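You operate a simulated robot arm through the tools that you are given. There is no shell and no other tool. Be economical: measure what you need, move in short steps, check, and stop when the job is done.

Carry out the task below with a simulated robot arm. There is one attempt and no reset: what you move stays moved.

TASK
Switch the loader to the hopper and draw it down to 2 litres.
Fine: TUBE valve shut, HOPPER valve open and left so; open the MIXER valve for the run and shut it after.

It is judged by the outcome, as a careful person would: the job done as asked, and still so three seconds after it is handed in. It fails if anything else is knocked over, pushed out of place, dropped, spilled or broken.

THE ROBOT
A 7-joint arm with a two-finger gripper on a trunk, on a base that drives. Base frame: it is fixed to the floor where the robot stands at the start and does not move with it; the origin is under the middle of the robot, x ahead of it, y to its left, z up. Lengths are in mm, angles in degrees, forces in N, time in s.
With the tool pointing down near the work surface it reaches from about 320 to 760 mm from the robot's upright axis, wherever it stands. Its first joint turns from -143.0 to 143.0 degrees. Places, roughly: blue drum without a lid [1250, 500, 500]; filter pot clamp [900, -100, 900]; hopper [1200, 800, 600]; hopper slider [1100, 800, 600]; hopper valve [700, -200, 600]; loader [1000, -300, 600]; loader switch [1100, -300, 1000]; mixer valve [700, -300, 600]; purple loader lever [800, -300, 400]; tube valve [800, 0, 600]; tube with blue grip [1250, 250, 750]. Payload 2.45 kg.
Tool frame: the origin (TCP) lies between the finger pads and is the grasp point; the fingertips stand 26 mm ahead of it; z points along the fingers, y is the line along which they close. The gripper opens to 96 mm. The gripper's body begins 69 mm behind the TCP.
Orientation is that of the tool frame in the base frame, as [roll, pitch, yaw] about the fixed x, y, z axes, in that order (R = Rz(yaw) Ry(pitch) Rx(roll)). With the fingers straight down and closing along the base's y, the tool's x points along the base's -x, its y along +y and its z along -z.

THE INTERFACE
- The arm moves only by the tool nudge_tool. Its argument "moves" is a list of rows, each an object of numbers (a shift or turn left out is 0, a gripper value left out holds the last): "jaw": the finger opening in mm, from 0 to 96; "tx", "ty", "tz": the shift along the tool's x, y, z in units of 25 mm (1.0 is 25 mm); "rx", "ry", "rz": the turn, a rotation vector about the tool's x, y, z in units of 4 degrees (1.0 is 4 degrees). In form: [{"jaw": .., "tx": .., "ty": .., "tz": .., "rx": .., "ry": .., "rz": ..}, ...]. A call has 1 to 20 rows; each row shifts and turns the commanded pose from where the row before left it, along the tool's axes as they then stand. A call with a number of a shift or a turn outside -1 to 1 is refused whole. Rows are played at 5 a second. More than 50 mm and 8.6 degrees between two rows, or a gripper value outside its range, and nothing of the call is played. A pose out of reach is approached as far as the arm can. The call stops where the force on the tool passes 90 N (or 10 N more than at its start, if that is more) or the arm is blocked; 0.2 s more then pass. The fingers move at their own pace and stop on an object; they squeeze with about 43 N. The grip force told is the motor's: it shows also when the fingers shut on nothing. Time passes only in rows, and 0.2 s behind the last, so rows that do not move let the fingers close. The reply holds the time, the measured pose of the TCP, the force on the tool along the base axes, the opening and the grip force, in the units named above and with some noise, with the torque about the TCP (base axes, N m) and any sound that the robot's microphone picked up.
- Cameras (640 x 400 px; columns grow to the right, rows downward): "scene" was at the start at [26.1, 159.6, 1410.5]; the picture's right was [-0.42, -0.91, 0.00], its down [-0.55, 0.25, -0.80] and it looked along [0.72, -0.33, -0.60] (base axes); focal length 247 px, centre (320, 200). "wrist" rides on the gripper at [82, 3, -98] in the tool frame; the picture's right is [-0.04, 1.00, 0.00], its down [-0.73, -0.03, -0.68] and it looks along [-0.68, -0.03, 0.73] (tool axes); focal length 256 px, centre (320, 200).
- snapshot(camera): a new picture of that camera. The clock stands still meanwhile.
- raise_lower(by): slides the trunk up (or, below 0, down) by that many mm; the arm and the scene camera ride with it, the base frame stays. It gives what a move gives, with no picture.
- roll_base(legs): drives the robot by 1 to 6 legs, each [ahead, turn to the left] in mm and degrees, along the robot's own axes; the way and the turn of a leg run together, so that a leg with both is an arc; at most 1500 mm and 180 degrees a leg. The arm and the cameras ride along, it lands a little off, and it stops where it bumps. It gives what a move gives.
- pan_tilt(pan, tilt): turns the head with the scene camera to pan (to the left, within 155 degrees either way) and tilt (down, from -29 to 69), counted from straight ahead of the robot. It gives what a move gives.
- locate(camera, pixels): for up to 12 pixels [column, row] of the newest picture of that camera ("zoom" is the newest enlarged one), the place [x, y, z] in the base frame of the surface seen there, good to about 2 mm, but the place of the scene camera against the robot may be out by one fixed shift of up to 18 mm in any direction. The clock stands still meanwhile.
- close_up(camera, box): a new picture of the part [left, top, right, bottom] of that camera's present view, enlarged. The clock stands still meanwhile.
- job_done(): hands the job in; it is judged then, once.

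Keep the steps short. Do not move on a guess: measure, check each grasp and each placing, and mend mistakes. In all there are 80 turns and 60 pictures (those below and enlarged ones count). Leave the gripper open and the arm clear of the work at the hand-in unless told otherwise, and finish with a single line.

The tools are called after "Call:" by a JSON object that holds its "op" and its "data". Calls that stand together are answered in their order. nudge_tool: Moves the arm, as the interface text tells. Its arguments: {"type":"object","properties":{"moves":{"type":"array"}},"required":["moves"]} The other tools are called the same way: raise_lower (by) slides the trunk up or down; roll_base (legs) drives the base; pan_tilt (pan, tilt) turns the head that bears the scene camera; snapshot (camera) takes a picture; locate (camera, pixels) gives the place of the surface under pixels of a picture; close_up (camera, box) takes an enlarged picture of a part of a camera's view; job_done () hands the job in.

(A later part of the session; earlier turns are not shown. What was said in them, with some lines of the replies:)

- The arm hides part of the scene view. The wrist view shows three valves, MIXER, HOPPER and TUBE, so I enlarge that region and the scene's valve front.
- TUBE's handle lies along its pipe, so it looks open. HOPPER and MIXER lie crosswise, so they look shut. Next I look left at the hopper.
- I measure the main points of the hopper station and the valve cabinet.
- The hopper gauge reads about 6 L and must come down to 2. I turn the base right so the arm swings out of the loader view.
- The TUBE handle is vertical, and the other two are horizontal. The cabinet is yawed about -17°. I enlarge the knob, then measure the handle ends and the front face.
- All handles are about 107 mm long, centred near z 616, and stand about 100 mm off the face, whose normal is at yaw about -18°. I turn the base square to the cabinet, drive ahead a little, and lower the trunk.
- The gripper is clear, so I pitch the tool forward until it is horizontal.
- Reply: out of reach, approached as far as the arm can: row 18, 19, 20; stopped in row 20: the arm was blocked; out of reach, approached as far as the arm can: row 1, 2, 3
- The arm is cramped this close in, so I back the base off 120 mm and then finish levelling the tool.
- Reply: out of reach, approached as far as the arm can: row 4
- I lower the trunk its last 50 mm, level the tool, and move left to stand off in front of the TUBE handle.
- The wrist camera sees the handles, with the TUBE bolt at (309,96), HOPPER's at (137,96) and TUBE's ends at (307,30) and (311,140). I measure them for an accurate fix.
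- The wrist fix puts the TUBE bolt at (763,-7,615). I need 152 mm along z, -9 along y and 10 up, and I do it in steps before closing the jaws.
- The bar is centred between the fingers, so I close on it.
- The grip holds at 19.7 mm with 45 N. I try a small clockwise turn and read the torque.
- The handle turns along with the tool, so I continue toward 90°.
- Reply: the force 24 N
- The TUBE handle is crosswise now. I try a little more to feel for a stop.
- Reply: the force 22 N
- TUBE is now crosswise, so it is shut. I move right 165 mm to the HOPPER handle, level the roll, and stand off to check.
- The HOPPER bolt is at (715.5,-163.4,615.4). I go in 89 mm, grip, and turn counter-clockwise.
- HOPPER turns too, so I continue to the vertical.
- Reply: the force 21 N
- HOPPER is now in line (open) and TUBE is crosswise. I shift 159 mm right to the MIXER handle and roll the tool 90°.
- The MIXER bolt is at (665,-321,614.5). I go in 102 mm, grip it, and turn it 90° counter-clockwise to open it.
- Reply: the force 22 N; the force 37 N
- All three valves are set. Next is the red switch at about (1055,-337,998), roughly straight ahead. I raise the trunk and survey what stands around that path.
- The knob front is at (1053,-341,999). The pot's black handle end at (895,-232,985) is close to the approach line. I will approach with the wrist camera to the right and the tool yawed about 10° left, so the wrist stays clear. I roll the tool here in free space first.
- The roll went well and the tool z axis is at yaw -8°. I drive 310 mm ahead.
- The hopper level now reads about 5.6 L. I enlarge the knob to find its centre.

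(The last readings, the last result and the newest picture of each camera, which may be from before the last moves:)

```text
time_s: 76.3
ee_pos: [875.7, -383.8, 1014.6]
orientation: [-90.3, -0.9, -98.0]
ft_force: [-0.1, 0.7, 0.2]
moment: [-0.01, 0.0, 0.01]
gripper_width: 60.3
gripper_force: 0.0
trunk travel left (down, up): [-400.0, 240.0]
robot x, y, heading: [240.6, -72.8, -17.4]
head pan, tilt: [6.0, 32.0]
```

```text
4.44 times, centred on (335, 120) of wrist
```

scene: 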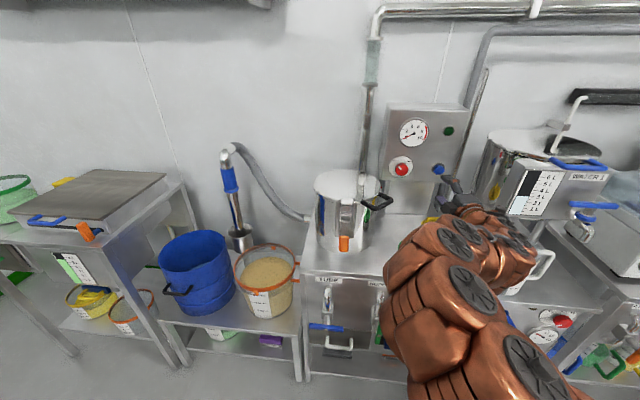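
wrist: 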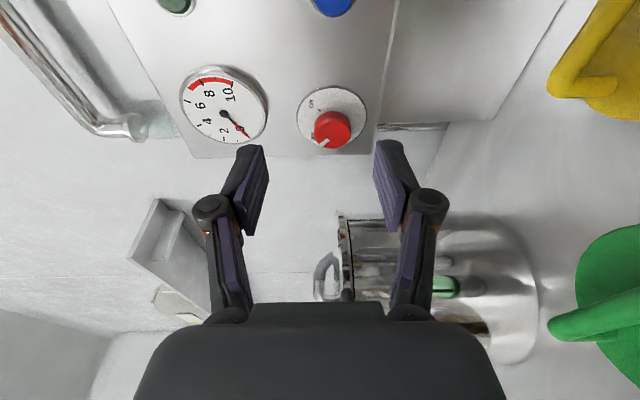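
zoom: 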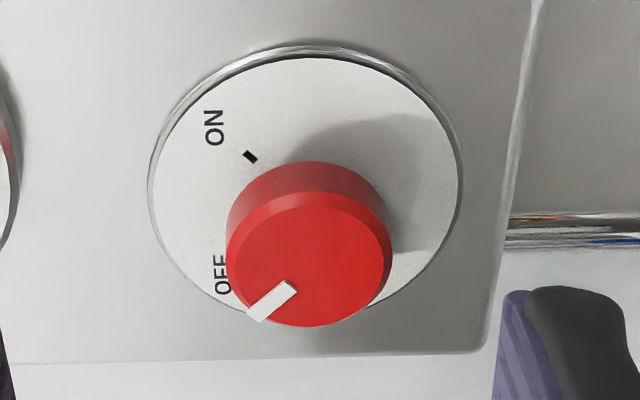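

Call:
{"op": "locate", "data": {"camera": "zoom", "pixels": [[312, 265], [240, 265], [385, 265], [315, 212], [310, 318], [180, 190], [350, 80]]}}

```text
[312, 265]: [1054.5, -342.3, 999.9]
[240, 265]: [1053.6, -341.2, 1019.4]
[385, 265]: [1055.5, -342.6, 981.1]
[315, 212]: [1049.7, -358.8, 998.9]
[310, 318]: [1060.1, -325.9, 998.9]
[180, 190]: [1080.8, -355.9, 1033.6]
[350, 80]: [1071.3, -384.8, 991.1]
```

The knob centre is at (1054.5,-342.3,1000) with a diameter of 38. I align first, then approach most of the way.

Call:
{"op": "nudge_tool", "data": {"moves": [{"tx": -1, "ty": 0.3}, {"tx": -1, "ty": 0.3}, {"tx": -0.64}, {"tz": 1}, {"tz": 1}, {"tz": 1}, {"tz": 1}, {"tz": 1}, {}]}}

Call:
{"op": "snapshot", "data": {"camera": "wrist"}}

Call:
{"op": "snapshot", "data": {"camera": "scene"}}

```text
time_s: 78.3
ee_pos: [1009.6, -335.8, 997.4]
orientation: [-90.3, -0.9, -98.0]
ft_force: [-0.3, 0.1, -0.7]
moment: [-0.02, -0.03, -0.01]
gripper_width: 60.0
gripper_force: 0.0
trunk travel left (down, up): [-400.0, 240.0]
robot x, y, heading: [240.6, -77.4, -17.2]
head pan, tilt: [6.0, 32.0]
```

```text
24 pictures are left
```

wrist: 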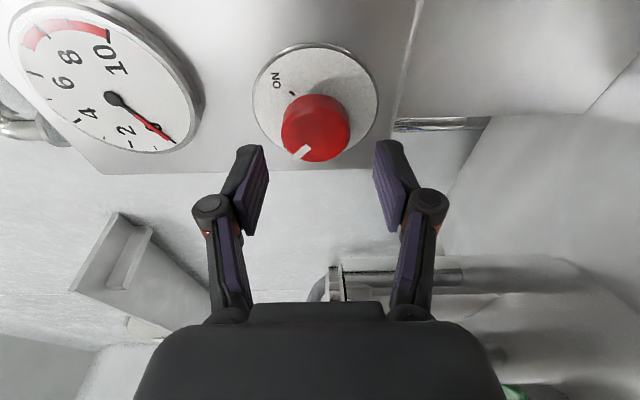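

```text
23 pictures are left
```

scene: 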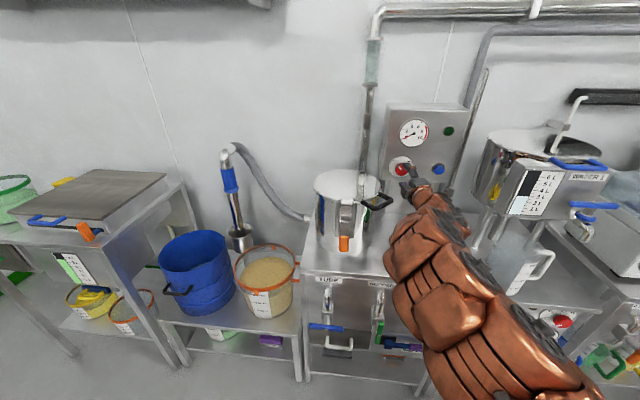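

The alignment is good and the arm is clear of the pot handle. I go the last 41 mm and close on the knob.

Call:
{"op": "nudge_tool", "data": {"moves": [{"ty": -0.1}, {"tz": 1}, {"tz": 0.65}, {}, {"jaw": 0}, {}, {}, {}]}}

Call:
{"op": "snapshot", "data": {"camera": "wrist"}}

```text
time_s: 80.1
ee_pos: [1049.3, -340.8, 999.0]
orientation: [-90.3, -0.8, -98.0]
ft_force: [3.3, -0.8, 2.5]
moment: [0.0, -0.06, 0.05]
gripper_width: 43.2
gripper_force: 44.9
trunk travel left (down, up): [-400.0, 240.0]
robot x, y, heading: [241.0, -75.8, -17.4]
head pan, tilt: [6.0, 32.0]
```

```text
22 pictures are left
```

wrist: 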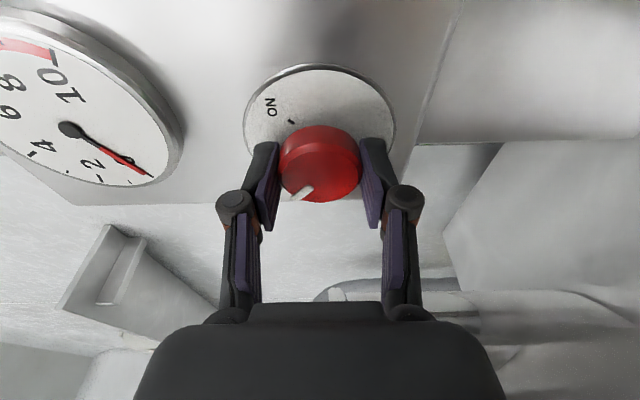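

The knob is held. I turn it clockwise, about 48° first.

Call:
{"op": "nudge_tool", "data": {"moves": [{"rz": 1}, {"rz": 1}, {"rz": 1}, {"rz": 1}, {"rz": 1}, {"rz": 1}, {"rz": 1}, {"rz": 1}, {"rz": 1}, {"rz": 1}, {"rz": 1}, {"rz": 1}]}}

Call:
{"op": "snapshot", "data": {"camera": "wrist"}}

```text
time_s: 82.7
ee_pos: [1049.5, -342.0, 1000.1]
orientation: [-90.2, 47.3, -98.2]
ft_force: [5.4, -5.6, 17.6]
moment: [-0.41, -1.37, 0.23]
gripper_width: 43.9
gripper_force: 45.1
trunk travel left (down, up): [-400.0, 240.0]
robot x, y, heading: [246.7, -75.8, -17.3]
head pan, tilt: [6.0, 32.0]
```

```text
21 pictures are left
```

wrist: 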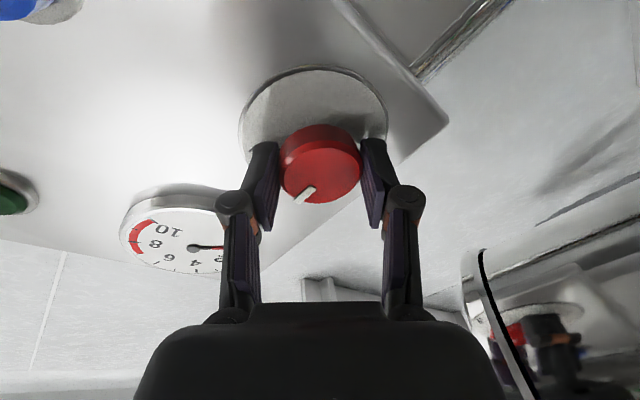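

The knob follows. I turn it another 36° and check the gauge, the lamp and the hopper.

Call:
{"op": "nudge_tool", "data": {"moves": [{"rz": 1}, {"rz": 1}, {"rz": 1}, {"rz": 1}, {"rz": 1}, {"rz": 1}, {"rz": 1}, {"rz": 1}, {"rz": 1}]}}

Call:
{"op": "snapshot", "data": {"camera": "scene"}}

Call:
{"op": "close_up", "data": {"camera": "scene", "box": [20, 220, 140, 310]}}

```text
time_s: 84.7
ee_pos: [1048.9, -344.0, 999.5]
orientation: [-91.7, 83.3, -99.8]
ft_force: [-3.3, -13.8, 14.6]
moment: [-0.35, -1.36, -0.37]
gripper_width: 44.1
gripper_force: 44.6
trunk travel left (down, up): [-400.0, 240.0]
robot x, y, heading: [240.5, -70.9, -17.4]
head pan, tilt: [6.0, 32.0]
```

```text
20 pictures are left
```

scene: 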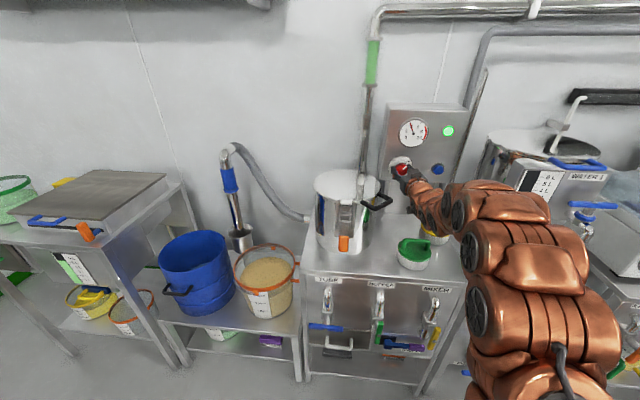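

```text
4.44 times, centred on (80, 265) of scene
```

zoom: 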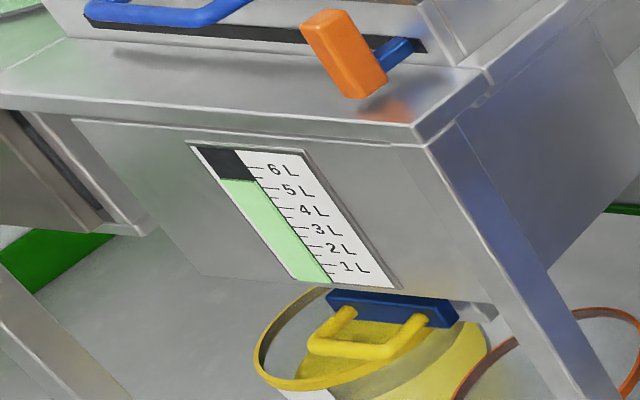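

It is running: the lamp is lit, the sight glass is green, and the level is about 5.3 L and falling. I wait while holding the knob and check again.

Call:
{"op": "nudge_tool", "data": {"moves": [{}, {}, {}, {}, {}, {}, {}, {}, {}, {}, {}, {}, {}, {}, {}]}}

Call:
{"op": "close_up", "data": {"camera": "scene", "box": [45, 240, 105, 285]}}

```text
time_s: 87.9
ee_pos: [1048.4, -343.5, 999.6]
orientation: [-91.9, 83.2, -100.0]
ft_force: [-8.0, -14.5, 10.9]
moment: [-0.03, -0.17, -0.48]
gripper_width: 43.9
gripper_force: 45.2
trunk travel left (down, up): [-400.0, 240.0]
robot x, y, heading: [239.0, -77.4, -17.5]
head pan, tilt: [6.0, 32.0]
```

```text
8.89 times, centred on (75, 262) of scene
```

zoom: 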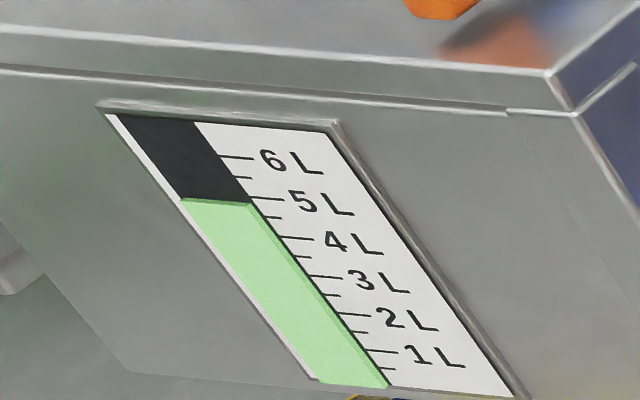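

The level is about 4.9 L, falling about 0.15 L/s. I wait 8 s more.

Call:
{"op": "nudge_tool", "data": {"moves": [{}, {}, {}, {}, {}, {}, {}, {}, {}, {}, {}, {}, {}, {}, {}, {}, {}, {}, {}, {}]}}

Call:
{"op": "nudge_tool", "data": {"moves": [{}, {}, {}, {}, {}, {}, {}, {}, {}, {}, {}, {}, {}, {}, {}, {}, {}, {}]}}

Call:
{"op": "close_up", "data": {"camera": "scene", "box": [45, 240, 105, 285]}}

Call:
{"op": "close_up", "data": {"camera": "scene", "box": [340, 30, 480, 200]}}

```text
time_s: 92.1
ee_pos: [1049.6, -343.4, 999.4]
orientation: [-91.8, 83.3, -100.0]
ft_force: [-11.8, -19.0, 6.9]
moment: [-0.03, -0.18, -0.55]
gripper_width: 44.2
gripper_force: 44.8
trunk travel left (down, up): [-400.0, 240.0]
robot x, y, heading: [241.4, -73.7, -17.3]
head pan, tilt: [6.0, 32.0]
```

```text
time_s: 95.9
ee_pos: [1048.8, -342.4, 1000.6]
orientation: [-92.0, 83.3, -99.9]
ft_force: [-10.7, -19.0, 6.7]
moment: [0.03, -0.12, -0.53]
gripper_width: 44.3
gripper_force: 45.2
trunk travel left (down, up): [-400.0, 240.0]
robot x, y, heading: [241.6, -79.1, -17.5]
head pan, tilt: [6.0, 32.0]
```

```text
8.89 times, centred on (75, 262) of scene
```

zoom: 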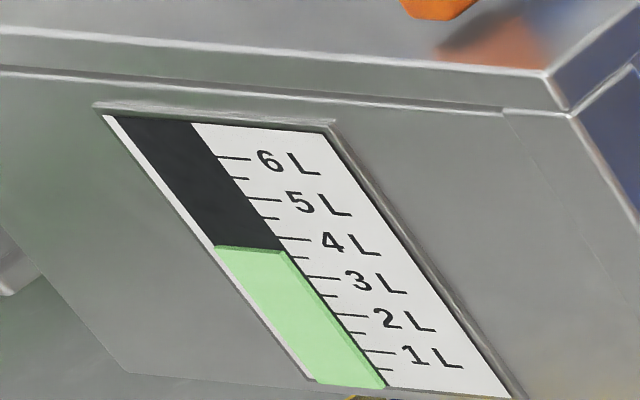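

```text
2.35 times, centred on (410, 115) of scene
```

zoom: 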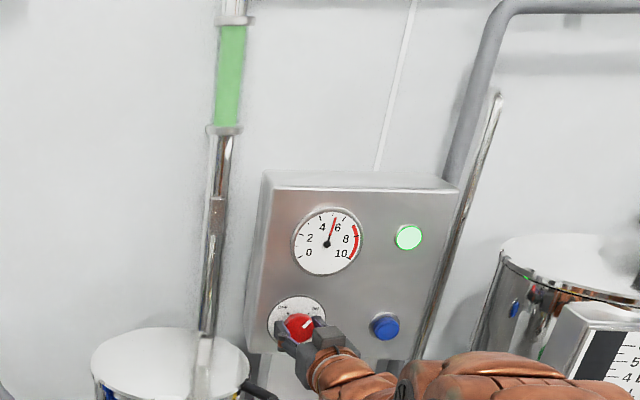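

The level is about 3.68 L, so the rate is 0.15 L/s. The vacuum is at about 5, safely below the red zone. I wait about 7 s more.

Call:
{"op": "nudge_tool", "data": {"moves": [{}, {}, {}, {}, {}, {}, {}, {}, {}, {}, {}, {}, {}, {}, {}, {}, {}, {}, {}, {}]}}

Call:
{"op": "nudge_tool", "data": {"moves": [{}, {}, {}, {}, {}, {}, {}, {}, {}, {}, {}, {}, {}]}}

Call:
{"op": "close_up", "data": {"camera": "scene", "box": [45, 240, 105, 285]}}

```text
time_s: 100.1
ee_pos: [1049.0, -343.3, 999.4]
orientation: [-91.9, 83.4, -100.1]
ft_force: [-9.5, -20.2, 5.9]
moment: [-0.01, -0.06, -0.62]
gripper_width: 44.5
gripper_force: 44.9
trunk travel left (down, up): [-400.0, 240.0]
robot x, y, heading: [241.8, -76.5, -17.4]
head pan, tilt: [6.0, 32.0]
```

```text
time_s: 102.9
ee_pos: [1049.4, -343.2, 1000.0]
orientation: [-91.9, 83.3, -99.9]
ft_force: [-8.4, -20.8, 7.3]
moment: [-0.02, -0.17, -0.58]
gripper_width: 44.2
gripper_force: 45.2
trunk travel left (down, up): [-400.0, 240.0]
robot x, y, heading: [239.8, -76.6, -17.3]
head pan, tilt: [6.0, 32.0]
```

```text
8.89 times, centred on (75, 262) of scene
```

zoom: 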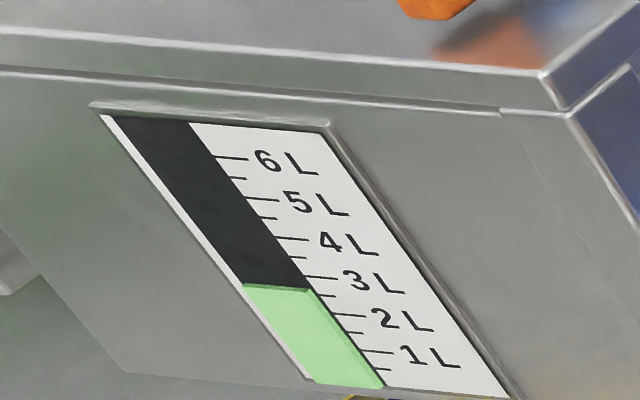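

The level is about 2.65 L, so 0.65 L or about 4.3 s is left. I wait 2 s, then turn the knob back. The switch should trip about midway, at around 2.0 L.

Call:
{"op": "nudge_tool", "data": {"moves": [{}, {}, {}, {}, {}, {}, {}, {}, {}, {}, {"rz": -1}, {"rz": -1}, {"rz": -1}, {"rz": -1}, {"rz": -1}, {"rz": -1}, {"rz": -1}, {"rz": -1}, {"rz": -1}]}}

Call:
{"op": "close_up", "data": {"camera": "scene", "box": [45, 240, 105, 285]}}

Call:
{"op": "snapshot", "data": {"camera": "scene"}}

```text
time_s: 106.9
ee_pos: [1049.4, -343.3, 999.4]
orientation: [-90.4, 47.3, -98.4]
ft_force: [0.1, -25.4, 12.0]
moment: [0.2, 0.67, -1.2]
gripper_width: 43.9
gripper_force: 44.5
trunk travel left (down, up): [-400.0, 240.0]
robot x, y, heading: [243.1, -73.8, -17.5]
head pan, tilt: [6.0, 32.0]
```

```text
8.89 times, centred on (75, 262) of scene
```

zoom: 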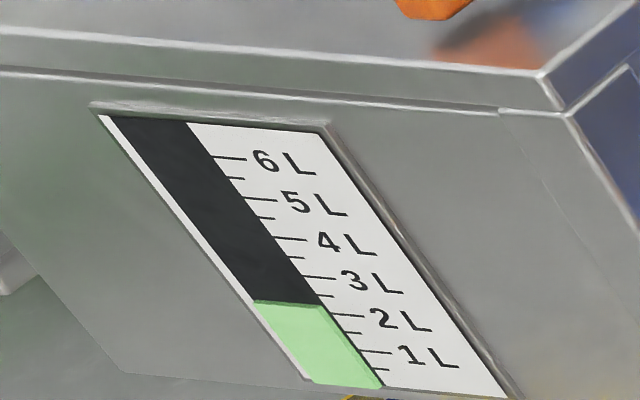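

```text
13 pictures are left
```

scene: 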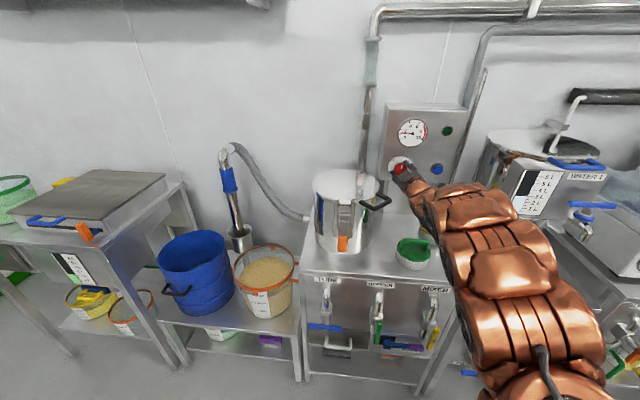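

The loader is off (lamp dark) and the level reads about 2.24 L. I give it a short extra burst of about 1 s, then check.

Call:
{"op": "nudge_tool", "data": {"moves": [{"rz": 1}, {"rz": 1}, {"rz": 1}, {"rz": 1}, {"rz": 1}, {"rz": 1}, {}, {}, {}, {"rz": -1}, {"rz": -1}, {"rz": -1}, {"rz": -1}, {"rz": -1}, {"rz": -1}, {}]}}

Call:
{"op": "close_up", "data": {"camera": "scene", "box": [55, 250, 95, 280]}}

```text
time_s: 110.3
ee_pos: [1049.7, -342.8, 1000.4]
orientation: [-90.4, 47.1, -98.3]
ft_force: [2.9, -21.3, 14.8]
moment: [0.04, 0.0, -0.87]
gripper_width: 43.9
gripper_force: 45.0
trunk travel left (down, up): [-400.0, 240.0]
robot x, y, heading: [240.8, -76.5, -17.7]
head pan, tilt: [6.0, 32.0]
```

```text
13.33 times, centred on (75, 265) of scene
```

zoom: 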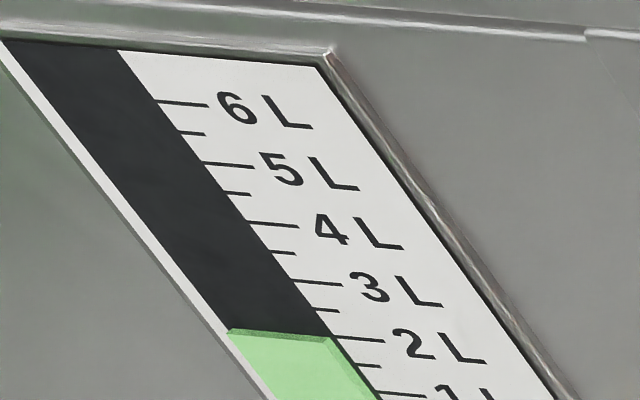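

The level now looks to be at 2 L. I confirm by comparing heights of the surface and the tick marks.

Call:
{"op": "locate", "data": {"camera": "zoom", "pixels": [[360, 338], [310, 282], [268, 223], [225, 164], [405, 395], [280, 334], [245, 330], [325, 339], [280, 345], [280, 329], [325, 333], [335, 344]]}}

Call:
{"op": "close_up", "data": {"camera": "scene", "box": [68, 265, 92, 283]}}

```text
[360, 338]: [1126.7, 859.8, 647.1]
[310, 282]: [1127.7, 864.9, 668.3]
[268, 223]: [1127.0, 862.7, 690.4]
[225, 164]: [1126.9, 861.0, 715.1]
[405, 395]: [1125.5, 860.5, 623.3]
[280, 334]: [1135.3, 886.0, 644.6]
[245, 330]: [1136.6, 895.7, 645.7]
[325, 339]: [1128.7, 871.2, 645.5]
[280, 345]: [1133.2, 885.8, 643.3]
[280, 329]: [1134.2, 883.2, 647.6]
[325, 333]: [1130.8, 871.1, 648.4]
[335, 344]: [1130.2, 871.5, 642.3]
```

```text
16.00 times, centred on (80, 274) of scene
```

zoom: 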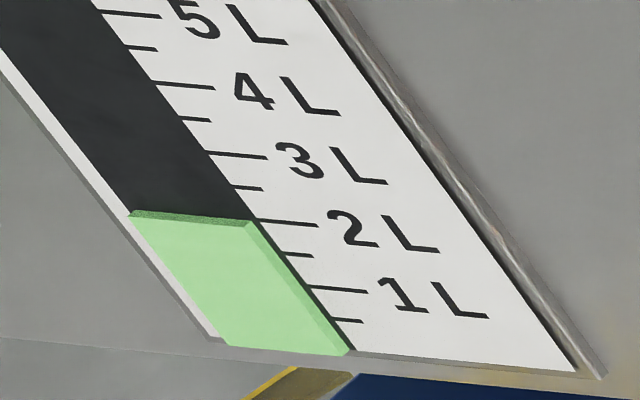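

The surface lies at the 2 L tick (both z about 646). I turn the knob fully back to OFF and release it.

Call:
{"op": "nudge_tool", "data": {"moves": [{"rz": -1}, {"rz": -1}, {"rz": -1}, {"rz": -1}, {"rz": -1}, {"rz": -1}, {"rz": -1}, {"rz": -1}, {"rz": -1}, {"rz": -1}, {"rz": -1}, {"rz": -1}, {}]}}

Call:
{"op": "nudge_tool", "data": {"moves": [{"jaw": 64}, {}, {"tz": -1}, {"tz": -1}, {"tz": -1}, {"tz": -1}, {"tz": -1}, {"tz": -1}, {"tx": 1}, {"tx": 1}, {"tx": 0.64}, {}]}}

Call:
{"op": "close_up", "data": {"camera": "scene", "box": [320, 60, 480, 240]}}

```text
time_s: 113.1
ee_pos: [1048.7, -341.7, 999.6]
orientation: [-90.3, -0.9, -98.0]
ft_force: [3.7, -12.5, 17.2]
moment: [0.5, -0.72, -0.13]
gripper_width: 42.9
gripper_force: 44.8
trunk travel left (down, up): [-400.0, 240.0]
robot x, y, heading: [240.3, -81.1, -17.4]
head pan, tilt: [6.0, 32.0]
```

```text
time_s: 115.7
ee_pos: [890.9, -386.2, 1001.8]
orientation: [-90.3, -0.8, -98.1]
ft_force: [0.7, -0.2, -0.3]
moment: [0.0, -0.01, 0.0]
gripper_width: 64.0
gripper_force: 0.1
trunk travel left (down, up): [-400.0, 240.0]
robot x, y, heading: [238.9, -75.0, -17.3]
head pan, tilt: [6.0, 32.0]
```

```text
2.22 times, centred on (400, 150) of scene
```

zoom: 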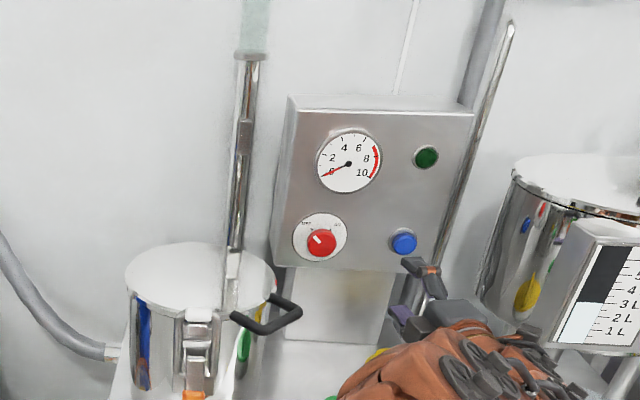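

The switch is OFF with vacuum at 0. I drive back 320 mm and set the tool straight again for the MIXER handle.

Call:
{"op": "roll_base", "data": {"legs": [[-320, 0]]}}

Call:
{"op": "nudge_tool", "data": {"moves": [{"ry": 1}, {"ry": 1}, {"ry": 0.5}, {"rz": 1}, {"rz": 1}, {"rz": 1}, {"rz": 1}, {"rz": 1}, {"rz": 1}, {"rz": 1}, {"rz": 1}, {"rz": 1}, {"rz": 1}, {"rz": 1}, {"rz": 1}, {"rz": 1}, {"rz": 1}, {"rz": 1}, {"rz": 1}, {}]}}

Call:
{"op": "nudge_tool", "data": {"moves": [{"rz": 1}, {"rz": 1}, {"rz": 1}, {"rz": 1}, {"rz": 1}, {"rz": 1}, {"rz": 0.3}, {}]}}

Call:
{"op": "raise_lower", "data": {"by": -390}}

Call:
{"op": "snapshot", "data": {"camera": "wrist"}}

```text
time_s: 117.8
ee_pos: [583.3, -293.3, 1001.6]
orientation: [-90.2, -0.8, -98.2]
ft_force: [-0.1, -0.7, 0.0]
moment: [-0.02, 0.02, -0.02]
gripper_width: 64.0
gripper_force: 0.1
trunk travel left (down, up): [-400.0, 240.0]
robot x, y, heading: [-60.9, 20.3, -17.5]
head pan, tilt: [6.0, 32.0]
```

```text
time_s: 122.0
ee_pos: [582.7, -290.6, 1002.2]
orientation: [-90.3, 63.2, -108.4]
ft_force: [0.4, -0.1, 0.4]
moment: [0.01, 0.02, 0.01]
gripper_width: 64.1
gripper_force: 0.0
trunk travel left (down, up): [-400.0, 240.0]
robot x, y, heading: [-63.1, 22.3, -17.5]
head pan, tilt: [6.0, 32.0]
```

```text
time_s: 123.8
ee_pos: [583.2, -290.1, 1001.2]
orientation: [-95.3, 88.4, -113.4]
ft_force: [0.4, -1.0, -0.2]
moment: [0.01, 0.03, -0.02]
gripper_width: 64.3
gripper_force: 0.1
trunk travel left (down, up): [-400.0, 240.0]
robot x, y, heading: [-63.4, 23.4, -17.0]
head pan, tilt: [6.0, 32.0]
```

```text
time_s: 127.5
ee_pos: [584.0, -292.3, 612.2]
orientation: [-94.8, 88.3, -113.0]
ft_force: [0.7, -0.4, -0.3]
moment: [0.02, -0.02, 0.02]
gripper_width: 64.2
gripper_force: 0.0
trunk travel left (down, up): [-10.0, 630.0]
robot x, y, heading: [-67.1, 21.0, -17.3]
head pan, tilt: [6.0, 32.0]
```

```text
9 pictures are left
```

wrist: 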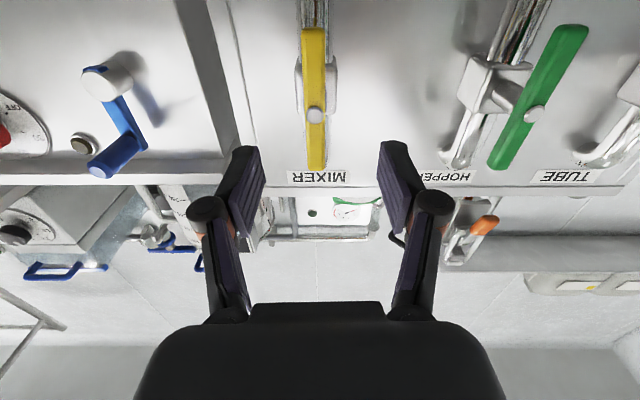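

Call:
{"op": "locate", "data": {"camera": "wrist", "pixels": [[315, 115], [314, 50], [317, 160]]}}

```text
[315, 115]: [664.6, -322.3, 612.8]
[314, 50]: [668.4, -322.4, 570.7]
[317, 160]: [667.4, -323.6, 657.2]
```

The MIXER bolt is at (664.6,-322.3,613). I go in 94 mm, grip, and turn it clockwise 90° to shut it.

Call:
{"op": "nudge_tool", "data": {"moves": [{"ty": -0.13, "tx": -0.09}, {"tz": 1}, {"tz": 1}, {"tz": 1}, {"tz": 0.76}, {}, {"jaw": 0}, {}, {}, {}, {}]}}

Call:
{"op": "nudge_tool", "data": {"moves": [{"rz": 1}, {"rz": 1}, {"rz": 1}, {"rz": 1}, {"rz": 1}, {"rz": 1}, {"rz": 1}, {"rz": 1}, {"rz": 1}, {"rz": 1}, {"rz": 1}, {"rz": 1}, {"rz": 1}, {"rz": 1}, {"rz": 1}, {"rz": 1}, {"rz": 1}, {"rz": 1}, {}]}}

Call:
{"op": "nudge_tool", "data": {"moves": [{"rz": 1}, {"rz": 1}, {"rz": 1}, {"rz": 1}, {"rz": 1}, {"rz": 0.4}, {}]}}

Call:
{"op": "nudge_tool", "data": {"moves": [{"jaw": 60}, {}, {"tz": -1}, {"tz": -1}, {"tz": -1}, {"tz": -1}, {}]}}

Call:
{"op": "snapshot", "data": {"camera": "wrist"}}

Call:
{"op": "snapshot", "data": {"camera": "scene"}}

```text
time_s: 129.9
ee_pos: [670.4, -324.6, 615.5]
orientation: [-95.8, 88.4, -114.0]
ft_force: [1.1, -1.0, -1.5]
moment: [0.01, 0.06, -0.05]
gripper_width: 19.5
gripper_force: 44.2
trunk travel left (down, up): [-10.0, 630.0]
robot x, y, heading: [-65.4, 25.9, -17.5]
head pan, tilt: [6.0, 32.0]
```

```text
time_s: 133.9
ee_pos: [671.2, -323.5, 614.5]
orientation: [90.1, 19.7, 71.9]
ft_force: [8.2, 9.9, 4.6]
moment: [-0.06, -0.18, 0.13]
gripper_width: 19.5
gripper_force: 44.7
trunk travel left (down, up): [-10.0, 630.0]
robot x, y, heading: [-65.8, 26.8, -17.7]
head pan, tilt: [6.0, 32.0]
```

```text
time_s: 135.6
ee_pos: [672.1, -323.2, 615.4]
orientation: [90.0, -1.9, 71.8]
ft_force: [21.8, 6.6, 19.4]
moment: [-0.23, -0.46, 0.34]
gripper_width: 19.5
gripper_force: 45.3
trunk travel left (down, up): [-10.0, 630.0]
robot x, y, heading: [-63.6, 25.1, -17.2]
head pan, tilt: [6.0, 32.0]
```

```text
time_s: 137.2
ee_pos: [575.2, -291.8, 615.6]
orientation: [90.2, -1.8, 71.8]
ft_force: [-0.2, 0.0, 0.3]
moment: [0.04, -0.03, -0.02]
gripper_width: 60.2
gripper_force: 0.1
trunk travel left (down, up): [-10.0, 630.0]
robot x, y, heading: [-64.1, 20.2, -17.2]
head pan, tilt: [6.0, 32.0]
```

```text
8 pictures are left
```

wrist: 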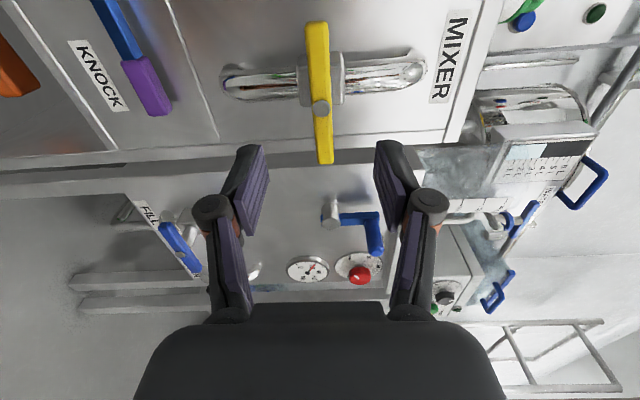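

```text
7 pictures are left
```

scene: 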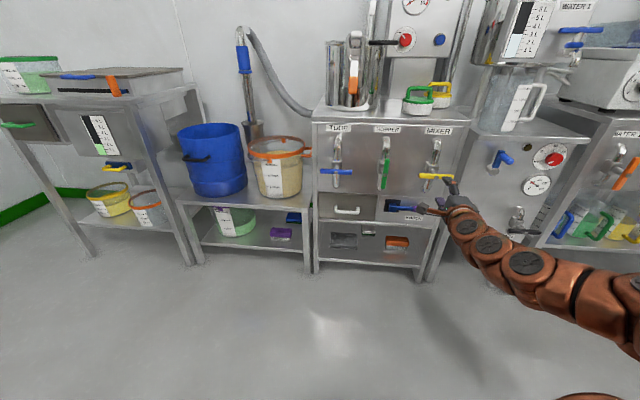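

MIXER is crosswise. I enlarge the hopper gauge and the valves for a last check.

Call:
{"op": "close_up", "data": {"camera": "scene", "box": [76, 105, 126, 160]}}

Call:
{"op": "close_up", "data": {"camera": "scene", "box": [310, 110, 470, 220]}}

```text
7.27 times, centred on (101, 132) of scene
```

zoom: 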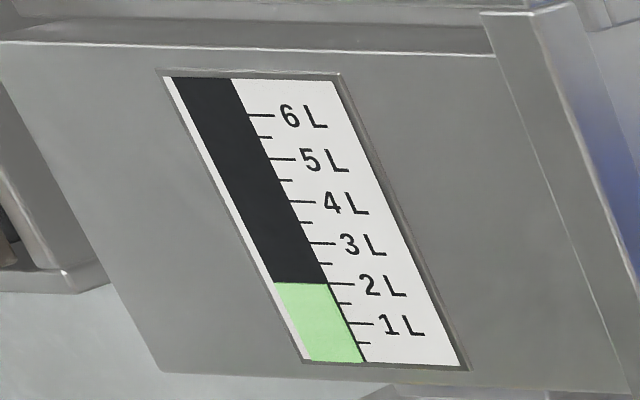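

```text
3.64 times, centred on (390, 165) of scene
```

zoom: 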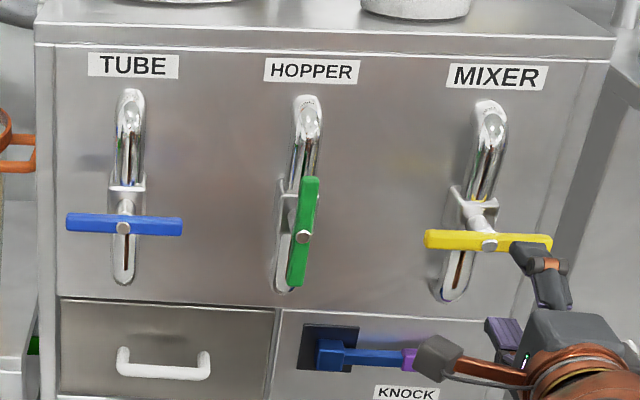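

The gauge reads 2 L, TUBE is shut, HOPPER is open, and MIXER is shut. I back the arm clear and open the gripper.

Call:
{"op": "nudge_tool", "data": {"moves": [{"jaw": 96}, {}, {}]}}

Call:
{"op": "roll_base", "data": {"legs": [[-200, 0]]}}

Call:
{"op": "job_done", "data": {}}

```text
time_s: 137.9
ee_pos: [576.7, -292.8, 614.8]
orientation: [90.1, -1.9, 71.8]
ft_force: [0.7, 0.2, 0.6]
moment: [0.01, -0.02, 0.02]
gripper_width: 96.0
gripper_force: 0.0
trunk travel left (down, up): [-10.0, 630.0]
robot x, y, heading: [-64.8, 26.5, -17.6]
head pan, tilt: [6.0, 32.0]
```

```text
time_s: 139.6
ee_pos: [385.3, -232.9, 613.4]
orientation: [90.1, -1.9, 72.0]
ft_force: [0.2, -0.5, 1.1]
moment: [0.03, 0.01, -0.02]
gripper_width: 96.1
gripper_force: 0.0
trunk travel left (down, up): [-10.0, 630.0]
robot x, y, heading: [-255.7, 85.9, -17.3]
head pan, tilt: [6.0, 32.0]
```

```text
The job is handed in.
```

The loader is switched to the hopper and drawn down to 2 L on the gauge; TUBE is shut, HOPPER left open, MIXER shut again, the switch is OFF, and the arm is clear with the gripper open.
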